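You operate a simulated robot arm through the tools that you are given. There is no shell and no other tool. Be economical: measure what you need, move in short steps, check, and stop when the job is done.

Carry out the task below with a simulated robot arm. There is one attempt and no reset: what you move stays moved.

TASK
Take the test drops bottle and leave it on the smear tile.

Only the result counts: the job must be done as asked and must still hold three seconds after the hand-in. Knocking over, shifting, dropping, spilling or breaking anything else fails it.

THE ROBOT
A 6-joint arm with a two-finger parallel gripper, fixed in place. Base frame: the origin is at the foot of the arm, x ahead of it, y to its left, z up; the work surface is at about z = 82. Units: cm, rad, N and s.
With the tool pointing down near the work surface it reaches from about 24 to 64 cm from the base axis. Its first joint turns from -1.152 to 1.152 rad. Payload 2.7 kg.
The tool frame sits at the grasp point between the pads (the TCP): z along the fingers, y along the line on which they close. The tips reach 2.3 cm beyond it. The gripper opens to 9.4 cm. The fingers are 3.8 cm wide and 1 cm thick; the gripper's body (5.4 by 9.6 cm) begins 3.9 cm behind the TCP.
Orientation is told as [roll, pitch, yaw] about the base's x, y, z axes, in that order, counted from this pose: with the fingers straight down and closing along the base's y, the tool's x points along the base's -x, its y along +y and its z along -z.

THE INTERFACE
- The arm moves only by the tool play_rows. Its arguments are lists of equal length, an entry for each row: "delta_pos": the shift along the tool's x, y, z in m, a list of three; "spin": the turn about the tool's z in rad. In form: {"delta_pos": [[x, y, z], ...], "spin": [spin, ...]}. A call has 1 to 12 rows; each row shifts and turns the commanded pose from where the row before left it, along the tool's axes as they then stand. "hand" is the finger opening in m, from 0 to 0.094, set as the call begins (left out, the last holds). A row lasts 0.2 s, in which the tool goes at most 5 cm and 0.15 rad; a call with a longer step from one row to the next is refused whole, and so is a gripper value outside its range. Where a pose cannot be reached the arm comes as near as it can. A force on the tool above 40 N (or 10 N above the force at the start of the call, whichever is more), or a blocked arm, ends the call early, and 0.2 s more pass. The fingers move at their own pace (about 4.5 cm/s each) and stop on an object; they squeeze with about 33 N. The grip force told is the motor's: it shows also when the fingers shut on nothing. Time passes only in rows, and 0.2 s behind the last, so rows that do not move let the fingers close. It gives the time, the measured TCP pose, the force on the tool (base axes), the opening and the grip force at its end, in the units of the frame above (readings bear some noise), and new pictures: "views" is both (left out), scene, wrist or none.
- Cameras (640 x 400 px; columns grow to the right, rows downward): "scene" is fixed at [9.81, -47.55, 137.47]; the picture's right is [0.34, -0.94, 0.00], its down [-0.74, -0.27, -0.62] and it looks along [0.58, 0.21, -0.79] (base axes); focal length 309 px, centre (320, 200). "wrist" rides on the gripper at [-3.9, 0, -4.4] in the tool frame; the picture's right is [0.00, -1.00, 0.00], its down [0.97, 0.00, -0.24] and it looks along [0.24, 0.00, 0.97] (tool axes); focal length 218 px, centre (320, 200). There is no depth. A picture from a camera that has moved, and an enlarged one, comes with that camera's place and axes in the base frame and with its lens. The place of the scene camera against the robot may be out by one fixed shift of up to 1.2 cm in any direction.
- zoom(camera, box): a new picture of the part [left, top, right, bottom] of that camera's present view, enlarged. It takes no simulated time.
- sign_off(): hands the job in; it is judged then, once.

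Go step by step. Nothing tells you positions but the pictures and the camera data: compare them with the known pose of the tool, close in by small moves and look again before you grip or let go. The budget is 90 turns and 170 pictures, counting those below and the enlarged ones. Unless the task says otherwise, let go and move clear before handing in, and close with one line.

The tools are called after "Call:" as name(argument=value, ...) on one line, values as JSON. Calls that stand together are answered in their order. play_rows: Moves the arm, as the interface text tells. Its arguments: {"type":"object","properties":{"delta_pos":{"type":"array"},"spin":{"type":"array"},"hand":{"type":"number"},"views":{"type":"string","enum":["both","scene","wrist","none"]}},"required":["delta_pos","spin"]} The other tools are called the same way: zoom (camera, box) takes an enlarged picture of a part of a camera's view; sign_off () hands the job in.

At the start:

```text
time_s: 0.0
ee_pos: [27.83, -32.12, 112.05]
tcp_rot: [0.0, -0.001, 0.0]
contact_force: [-0.2, 0.6, 0.5]
gripper_width: 9.42
grip_force: 0.1
```

scene: 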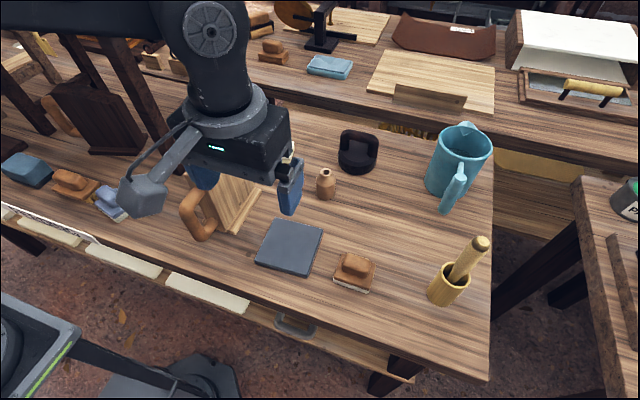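
wrist: 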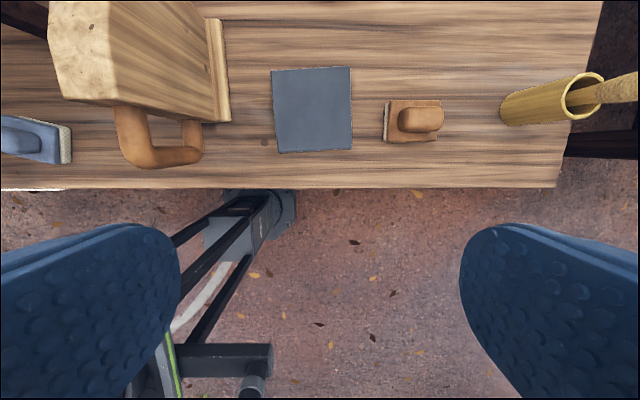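

The bottle looks to be near (52, -33.5) and the dark tile near (37, -31). I'll enlarge both to check.

Call:
zoom(camera="scene", box=[270, 120, 390, 210])

Call:
zoom(camera="scene", box=[220, 190, 400, 310])

```text
4.44 times, centred on (330, 165) of scene
camera zoom: at [9.81, -47.55, 137.47], right [0.34, -0.94, 0.0], down [-0.74, -0.27, -0.62], along [0.58, 0.21, -0.79], focal length 1372 px, centre (276, 356)
```

zoom: 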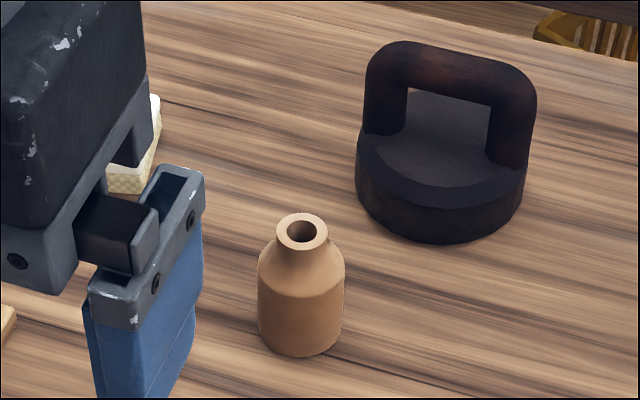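

```text
3.33 times, centred on (310, 250) of scene
camera zoom: at [9.81, -47.55, 137.47], right [0.34, -0.94, 0.0], down [-0.74, -0.27, -0.62], along [0.58, 0.21, -0.79], focal length 1029 px, centre (353, 33)
```

zoom: 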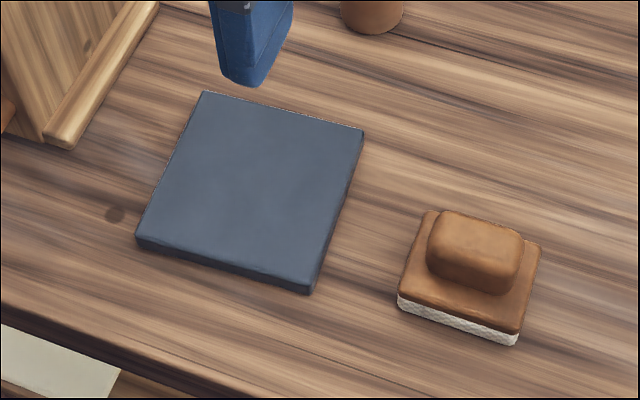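

The bottle is about 4.4 cm wide and 7 cm tall, near (53.2, -33.2), with its top at about z 89. I'll move over it at z 100 and look again with the wrist camera.

Call:
play_rows(delta_pos=[[-0.035, 0, 0.01], [-0.04, 0, 0.02], [-0.04, 0, 0.02], [-0.04, -0.005, 0.02], [-0.04, -0.006, 0.02], [-0.035, 0, 0.02], [0, 0, 0.01], [0, 0, 0]], spin=[0, 0, 0, 0, 0, 0, 0, 0], hand=0.094)

```text
time_s: 1.8
ee_pos: [50.7, -33.07, 100.15]
tcp_rot: [-0.002, -0.002, 0.0]
contact_force: [0.3, -0.1, 0.8]
gripper_width: 9.43
grip_force: 0.1
camera wrist: at [54.74, -33.15, 104.4], right [0.0, -1.0, 0.0], down [-0.97, 0.0, 0.24], along [-0.24, 0.0, -0.97], focal length 218 px, centre (320, 200)
```

scene: 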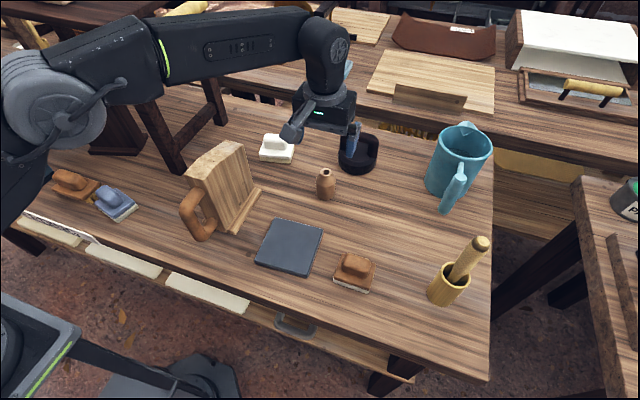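
wrist: 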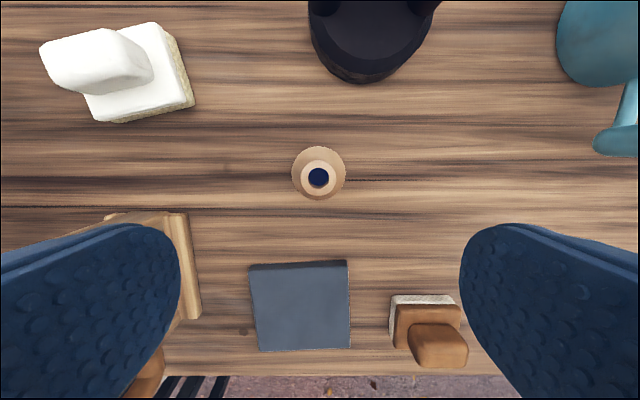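

The wrist view puts the bottle axis at about (52.5, -33.1) and the tile centre at (36.8, -31.0). I'll line up and go down to just above the bottle's top.

Call:
play_rows(delta_pos=[[-0.018, 0, 0], [0, 0, 0.03], [0, 0, 0.03], [0, 0, 0.02], [0, 0, 0]], spin=[0, 0, 0, 0, 0])

```text
time_s: 3.0
ee_pos: [52.32, -32.96, 92.13]
tcp_rot: [-0.001, -0.001, -0.001]
contact_force: [0.1, -0.1, -0.8]
gripper_width: 9.36
grip_force: 0.0
camera wrist: at [56.42, -33.04, 96.37], right [0.0, -1.0, 0.0], down [-0.97, 0.0, 0.24], along [-0.24, 0.0, -0.97], focal length 218 px, centre (320, 200)
```

scene: 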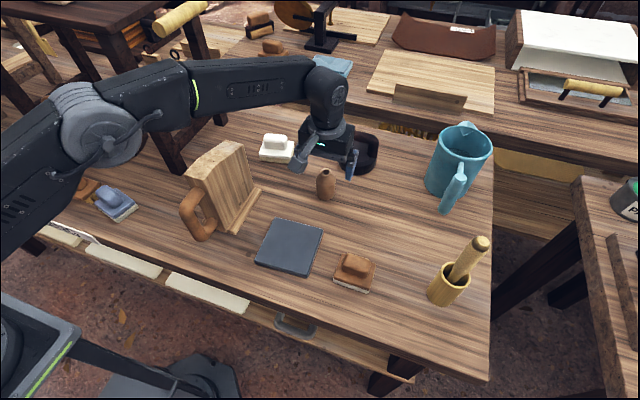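
wrist: 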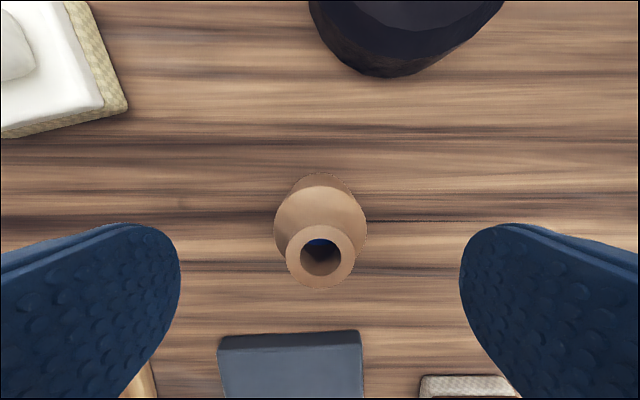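

The bottle sits centred between the fingers. I'll lower to z 86 without closing yet.

Call:
play_rows(delta_pos=[[-0.001, 0, 0.02], [0, 0, 0.02], [0, 0, 0.02], [0, 0, 0]], spin=[0, 0, 0, 0])

Call:
zoom(camera="scene", box=[270, 120, 390, 210])

```text
time_s: 4.0
ee_pos: [52.6, -33.05, 86.14]
tcp_rot: [-0.003, -0.003, 0.0]
contact_force: [0.6, 0.3, 0.3]
gripper_width: 9.4
grip_force: 0.1
camera wrist: at [56.61, -33.12, 90.39], right [0.0, -1.0, 0.0], down [-0.97, 0.0, 0.24], along [-0.24, 0.0, -0.97], focal length 218 px, centre (320, 200)
```

scene: 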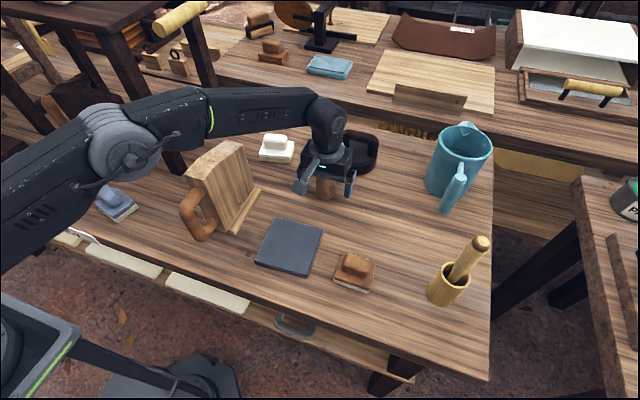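
wrist: 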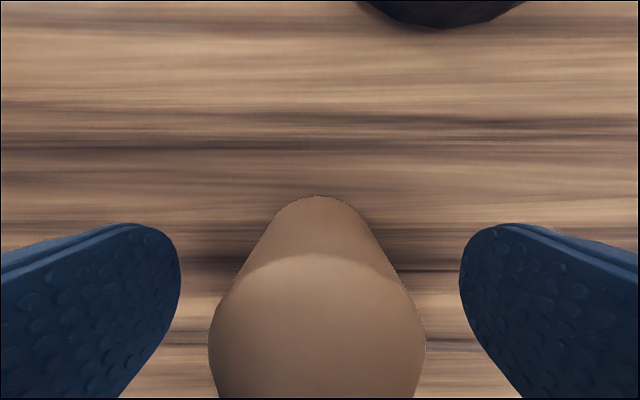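

```text
4.44 times, centred on (330, 165) of scene
camera zoom: at [9.81, -47.55, 137.47], right [0.34, -0.94, 0.0], down [-0.74, -0.27, -0.62], along [0.58, 0.21, -0.79], focal length 1372 px, centre (276, 356)
```

zoom: 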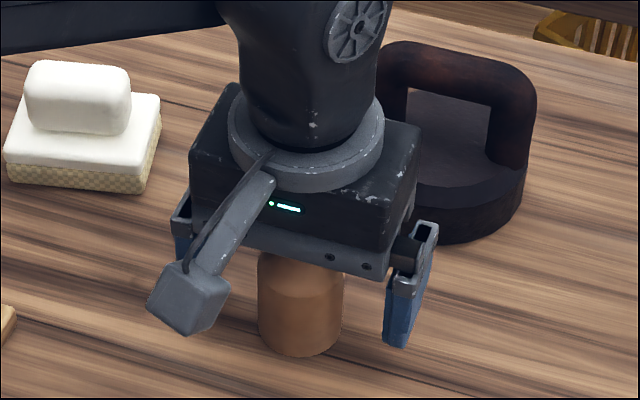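

The bottle stands upright and untouched between the open fingers. I'll close on it.

Call:
play_rows(delta_pos=[[0, 0, 0], [0, 0, 0], [0, 0, 0], [0, 0, 0], [0, 0, 0], [0, 0, 0]], spin=[0, 0, 0, 0, 0, 0], hand=0.0)

```text
time_s: 5.4
ee_pos: [52.63, -33.02, 86.16]
tcp_rot: [-0.001, -0.002, -0.001]
contact_force: [-0.4, 0.2, 0.7]
gripper_width: 4.31
grip_force: 33.3
camera wrist: at [56.61, -33.12, 90.41], right [0.0, -1.0, 0.0], down [-0.97, 0.0, 0.24], along [-0.24, 0.0, -0.97], focal length 218 px, centre (320, 200)
```

scene: 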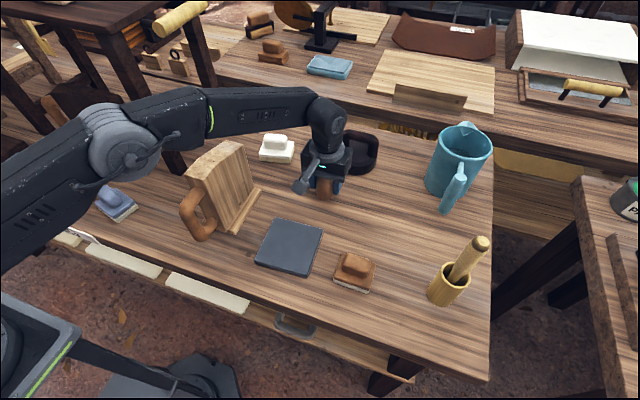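
wrist: 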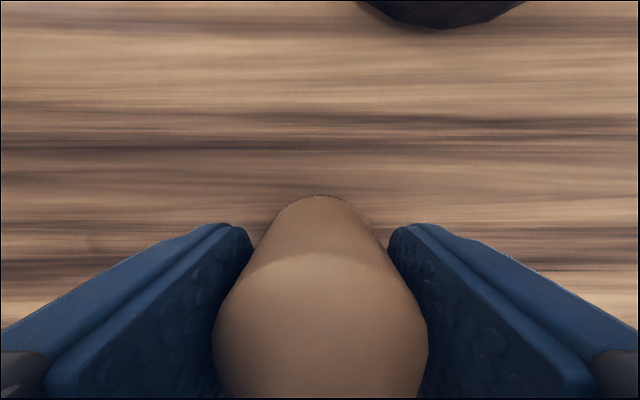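

The grip is firm at 4.3 cm opening. I'll lift it 6 cm and carry it smoothly over the tile.

Call:
play_rows(delta_pos=[[0, 0, -0.01], [0, 0, -0.025], [0, 0, -0.025], [0.015, 0.002, 0], [0.027, 0.004, 0], [0.03, 0.004, 0], [0.03, 0.004, 0], [0.026, 0.003, 0], [0.02, 0.003, 0], [0.01, 0, 0], [0, 0, 0]], spin=[0, 0, 0, 0, 0, 0, 0, 0, 0, 0, 0])

Call:
zoom(camera="scene", box=[220, 160, 400, 310])

```text
time_s: 7.8
ee_pos: [36.88, -31.18, 92.03]
tcp_rot: [-0.002, -0.002, -0.001]
contact_force: [0.6, 0.3, -0.3]
gripper_width: 4.25
grip_force: 33.6
camera wrist: at [40.91, -31.27, 96.34], right [0.0, -1.0, 0.0], down [-0.97, 0.0, 0.24], along [-0.24, 0.0, -0.97], focal length 218 px, centre (320, 200)
```

scene: 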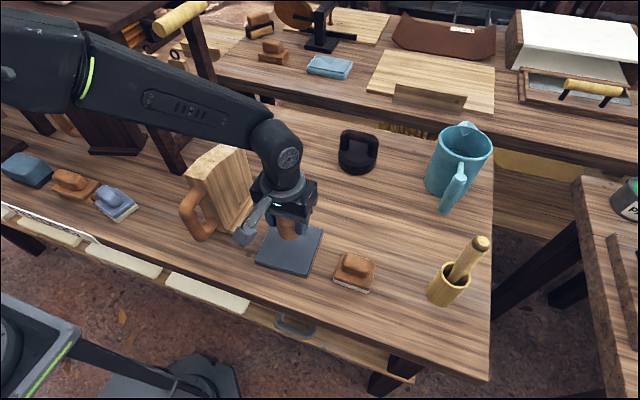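
wrist: 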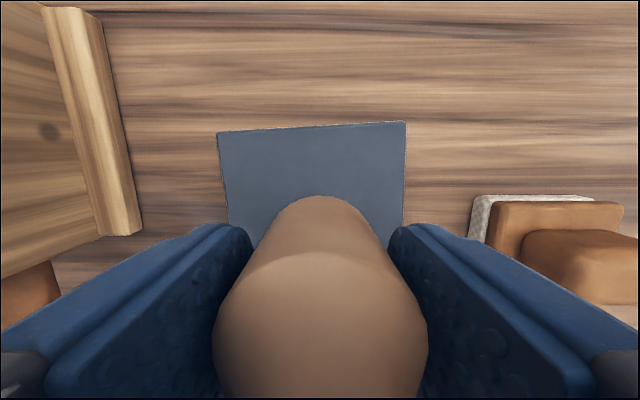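

```text
2.67 times, centred on (310, 235) of scene
camera zoom: at [9.81, -47.55, 137.47], right [0.34, -0.94, 0.0], down [-0.74, -0.27, -0.62], along [0.58, 0.21, -0.79], focal length 823 px, centre (347, 107)
```

zoom: 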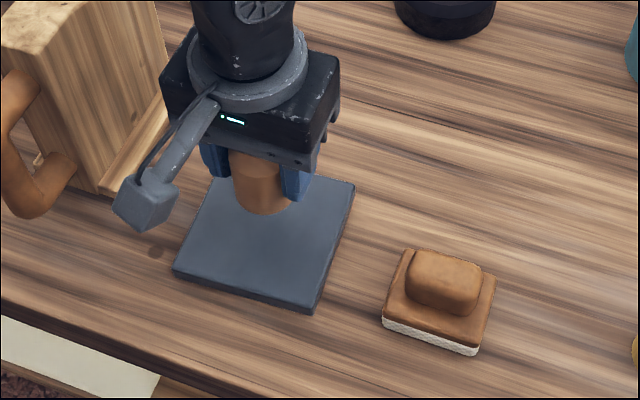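

The bottle hangs over the tile's centre with clear space around it. I'll lower it to just above the surface.

Call:
play_rows(delta_pos=[[0, 0, 0.015], [0, 0, 0.015], [0, 0, 0.008], [0, 0, 0]], spin=[0, 0, 0, 0])

Call:
zoom(camera="scene", box=[240, 200, 360, 290])

```text
time_s: 8.8
ee_pos: [36.95, -31.23, 88.27]
tcp_rot: [-0.001, -0.002, 0.0]
contact_force: [-0.4, -0.1, -0.5]
gripper_width: 4.29
grip_force: 32.5
camera wrist: at [40.88, -31.26, 92.51], right [0.0, -1.0, 0.0], down [-0.97, 0.0, 0.24], along [-0.24, 0.0, -0.97], focal length 218 px, centre (320, 200)
```

scene: 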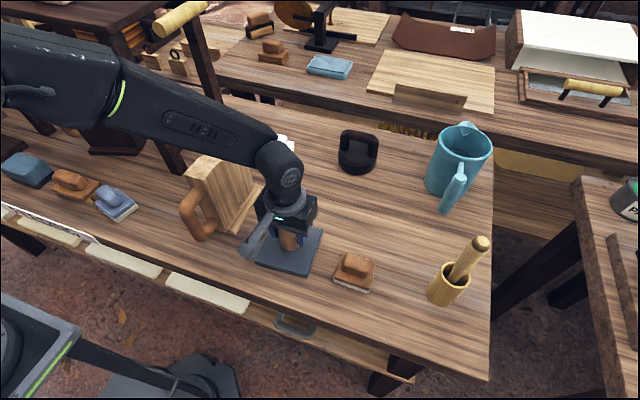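
wrist: 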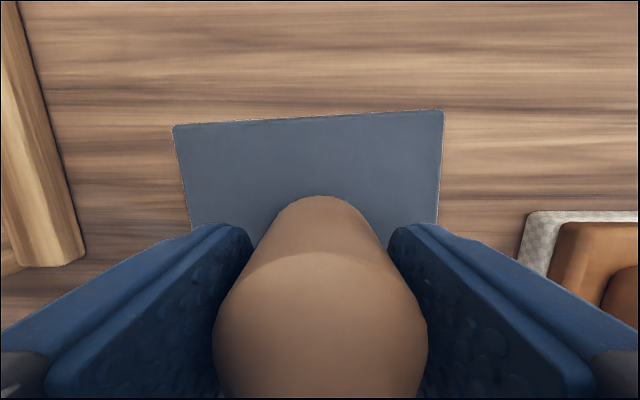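

```text
4.44 times, centred on (300, 245) of scene
camera zoom: at [9.81, -47.55, 137.47], right [0.34, -0.94, 0.0], down [-0.74, -0.27, -0.62], along [0.58, 0.21, -0.79], focal length 1372 px, centre (409, 0)
```

zoom: 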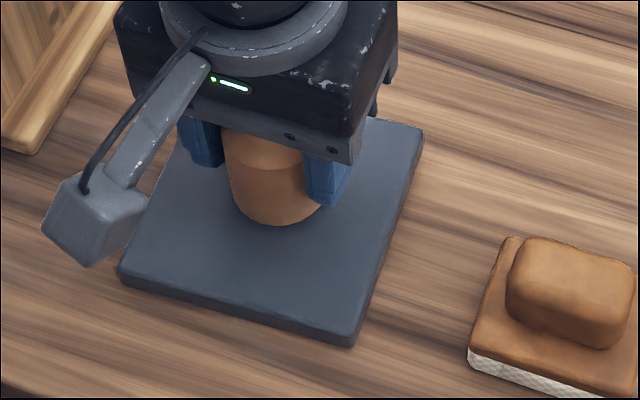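

Nothing is touching yet and the bottle is still over the tile. I'll go down in 2 mm steps and watch the force.

Call:
play_rows(delta_pos=[[0, 0, 0.002], [0, 0, 0.002], [0, 0, 0.002]], spin=[0, 0, 0], views="none")

```text
time_s: 9.6
ee_pos: [36.98, -31.16, 87.65]
tcp_rot: [-0.002, -0.003, -0.001]
contact_force: [-1.4, 1.5, 8.9]
gripper_width: 4.29
grip_force: 33.3
```

An upward force of 9 N shows the bottle has met the tile. I'll let it settle and check.

Call:
play_rows(delta_pos=[[0, 0, 0]], spin=[0], views="none")

Call:
zoom(camera="scene", box=[240, 200, 360, 290])

```text
time_s: 10.0
ee_pos: [36.96, -31.22, 87.56]
tcp_rot: [-0.003, -0.005, 0.001]
contact_force: [-0.5, 2.0, 12.7]
gripper_width: 4.27
grip_force: 32.9
```

```text
4.44 times, centred on (300, 245) of scene
camera zoom: at [9.79, -47.53, 137.48], right [0.34, -0.94, 0.0], down [-0.74, -0.27, -0.62], along [0.58, 0.21, -0.79], focal length 1372 px, centre (409, 0)
```

zoom: 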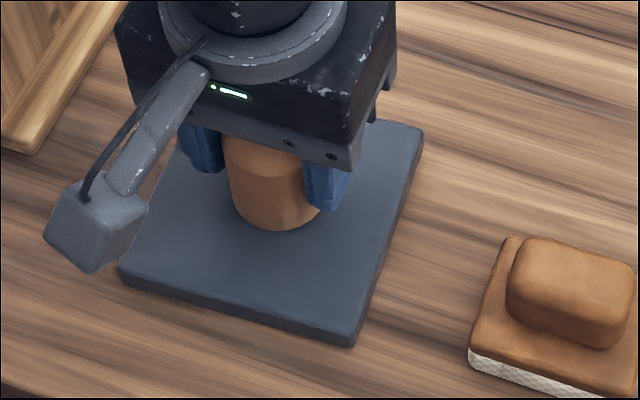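

The bottle stands firmly on the tile. I'll ease off about a millimetre of pressure and open the fingers.

Call:
play_rows(delta_pos=[[0, 0, -0.001]], spin=[0], views="none")

Call:
play_rows(delta_pos=[[0, 0, 0], [0, 0, 0], [0, 0, 0], [0, 0, 0]], spin=[0, 0, 0, 0], hand=0.085)

```text
time_s: 10.4
ee_pos: [36.88, -31.19, 87.74]
tcp_rot: [-0.003, -0.003, -0.002]
contact_force: [2.7, -0.7, 4.1]
gripper_width: 4.3
grip_force: 33.2
```

```text
time_s: 11.4
ee_pos: [36.93, -31.2, 87.83]
tcp_rot: [-0.001, -0.003, -0.001]
contact_force: [0.5, 0.2, -0.5]
gripper_width: 8.51
grip_force: 0.2
camera wrist: at [40.85, -31.2, 92.04], right [0.0, -1.0, 0.0], down [-0.97, 0.0, 0.24], along [-0.24, 0.0, -0.97], focal length 218 px, centre (320, 200)
```

scene: 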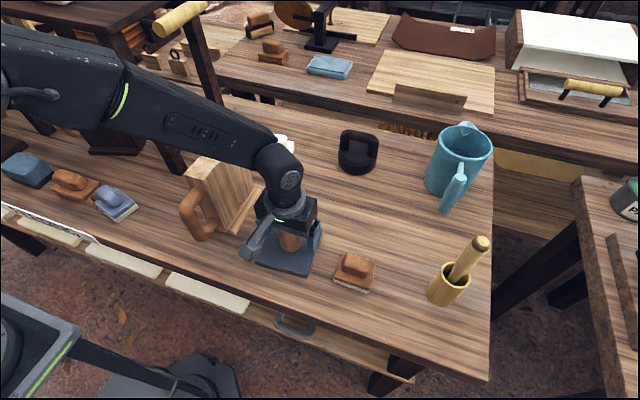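
wrist: 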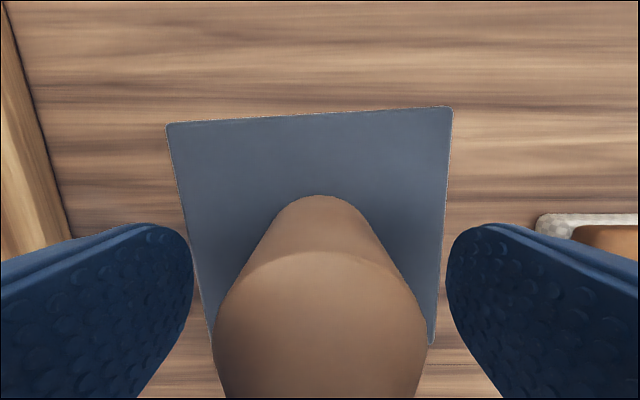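

The bottle is free and upright. I'll raise the hand straight up and well clear.

Call:
play_rows(delta_pos=[[0, 0, -0.015], [0, 0, -0.03], [0, 0, -0.04], [0, 0, -0.04], [0, 0, -0.04], [0, 0, 0]], spin=[0, 0, 0, 0, 0, 0])

Call:
zoom(camera="scene", box=[220, 160, 400, 310])

```text
time_s: 12.8
ee_pos: [36.8, -31.13, 104.28]
tcp_rot: [-0.001, -0.002, 0.002]
contact_force: [0.6, 0.8, -0.5]
gripper_width: 8.53
grip_force: 0.1
camera wrist: at [40.76, -31.29, 108.58], right [0.0, -1.0, 0.0], down [-0.97, 0.0, 0.24], along [-0.24, 0.0, -0.97], focal length 218 px, centre (320, 200)
```

scene: 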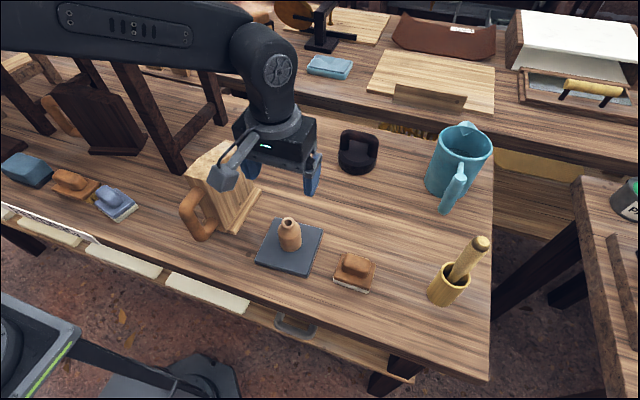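
wrist: 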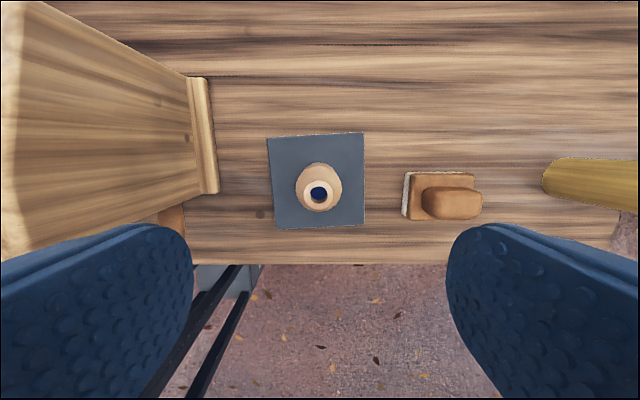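

```text
2.67 times, centred on (310, 235) of scene
camera zoom: at [9.81, -47.55, 137.47], right [0.34, -0.94, 0.0], down [-0.74, -0.27, -0.62], along [0.58, 0.21, -0.79], focal length 823 px, centre (347, 107)
```

zoom: 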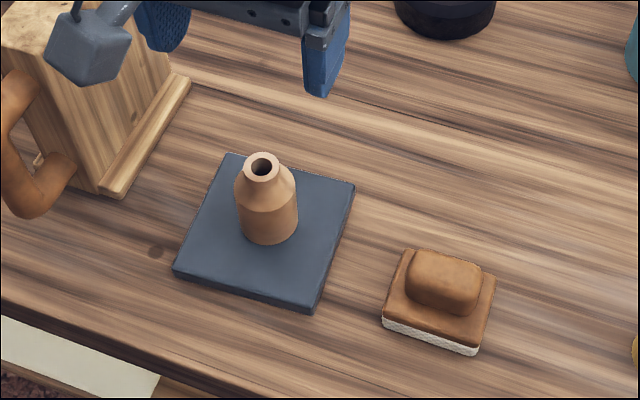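

The bottle stands upright at the middle of the tile, the other objects look unmoved, and the hand is clear. I'm handing the job in.

Call:
sign_off()

```text
The job is handed in.
```

The test drops bottle is standing upright near the middle of the smear tile, the gripper has let go and moved clear, and the job is handed in.
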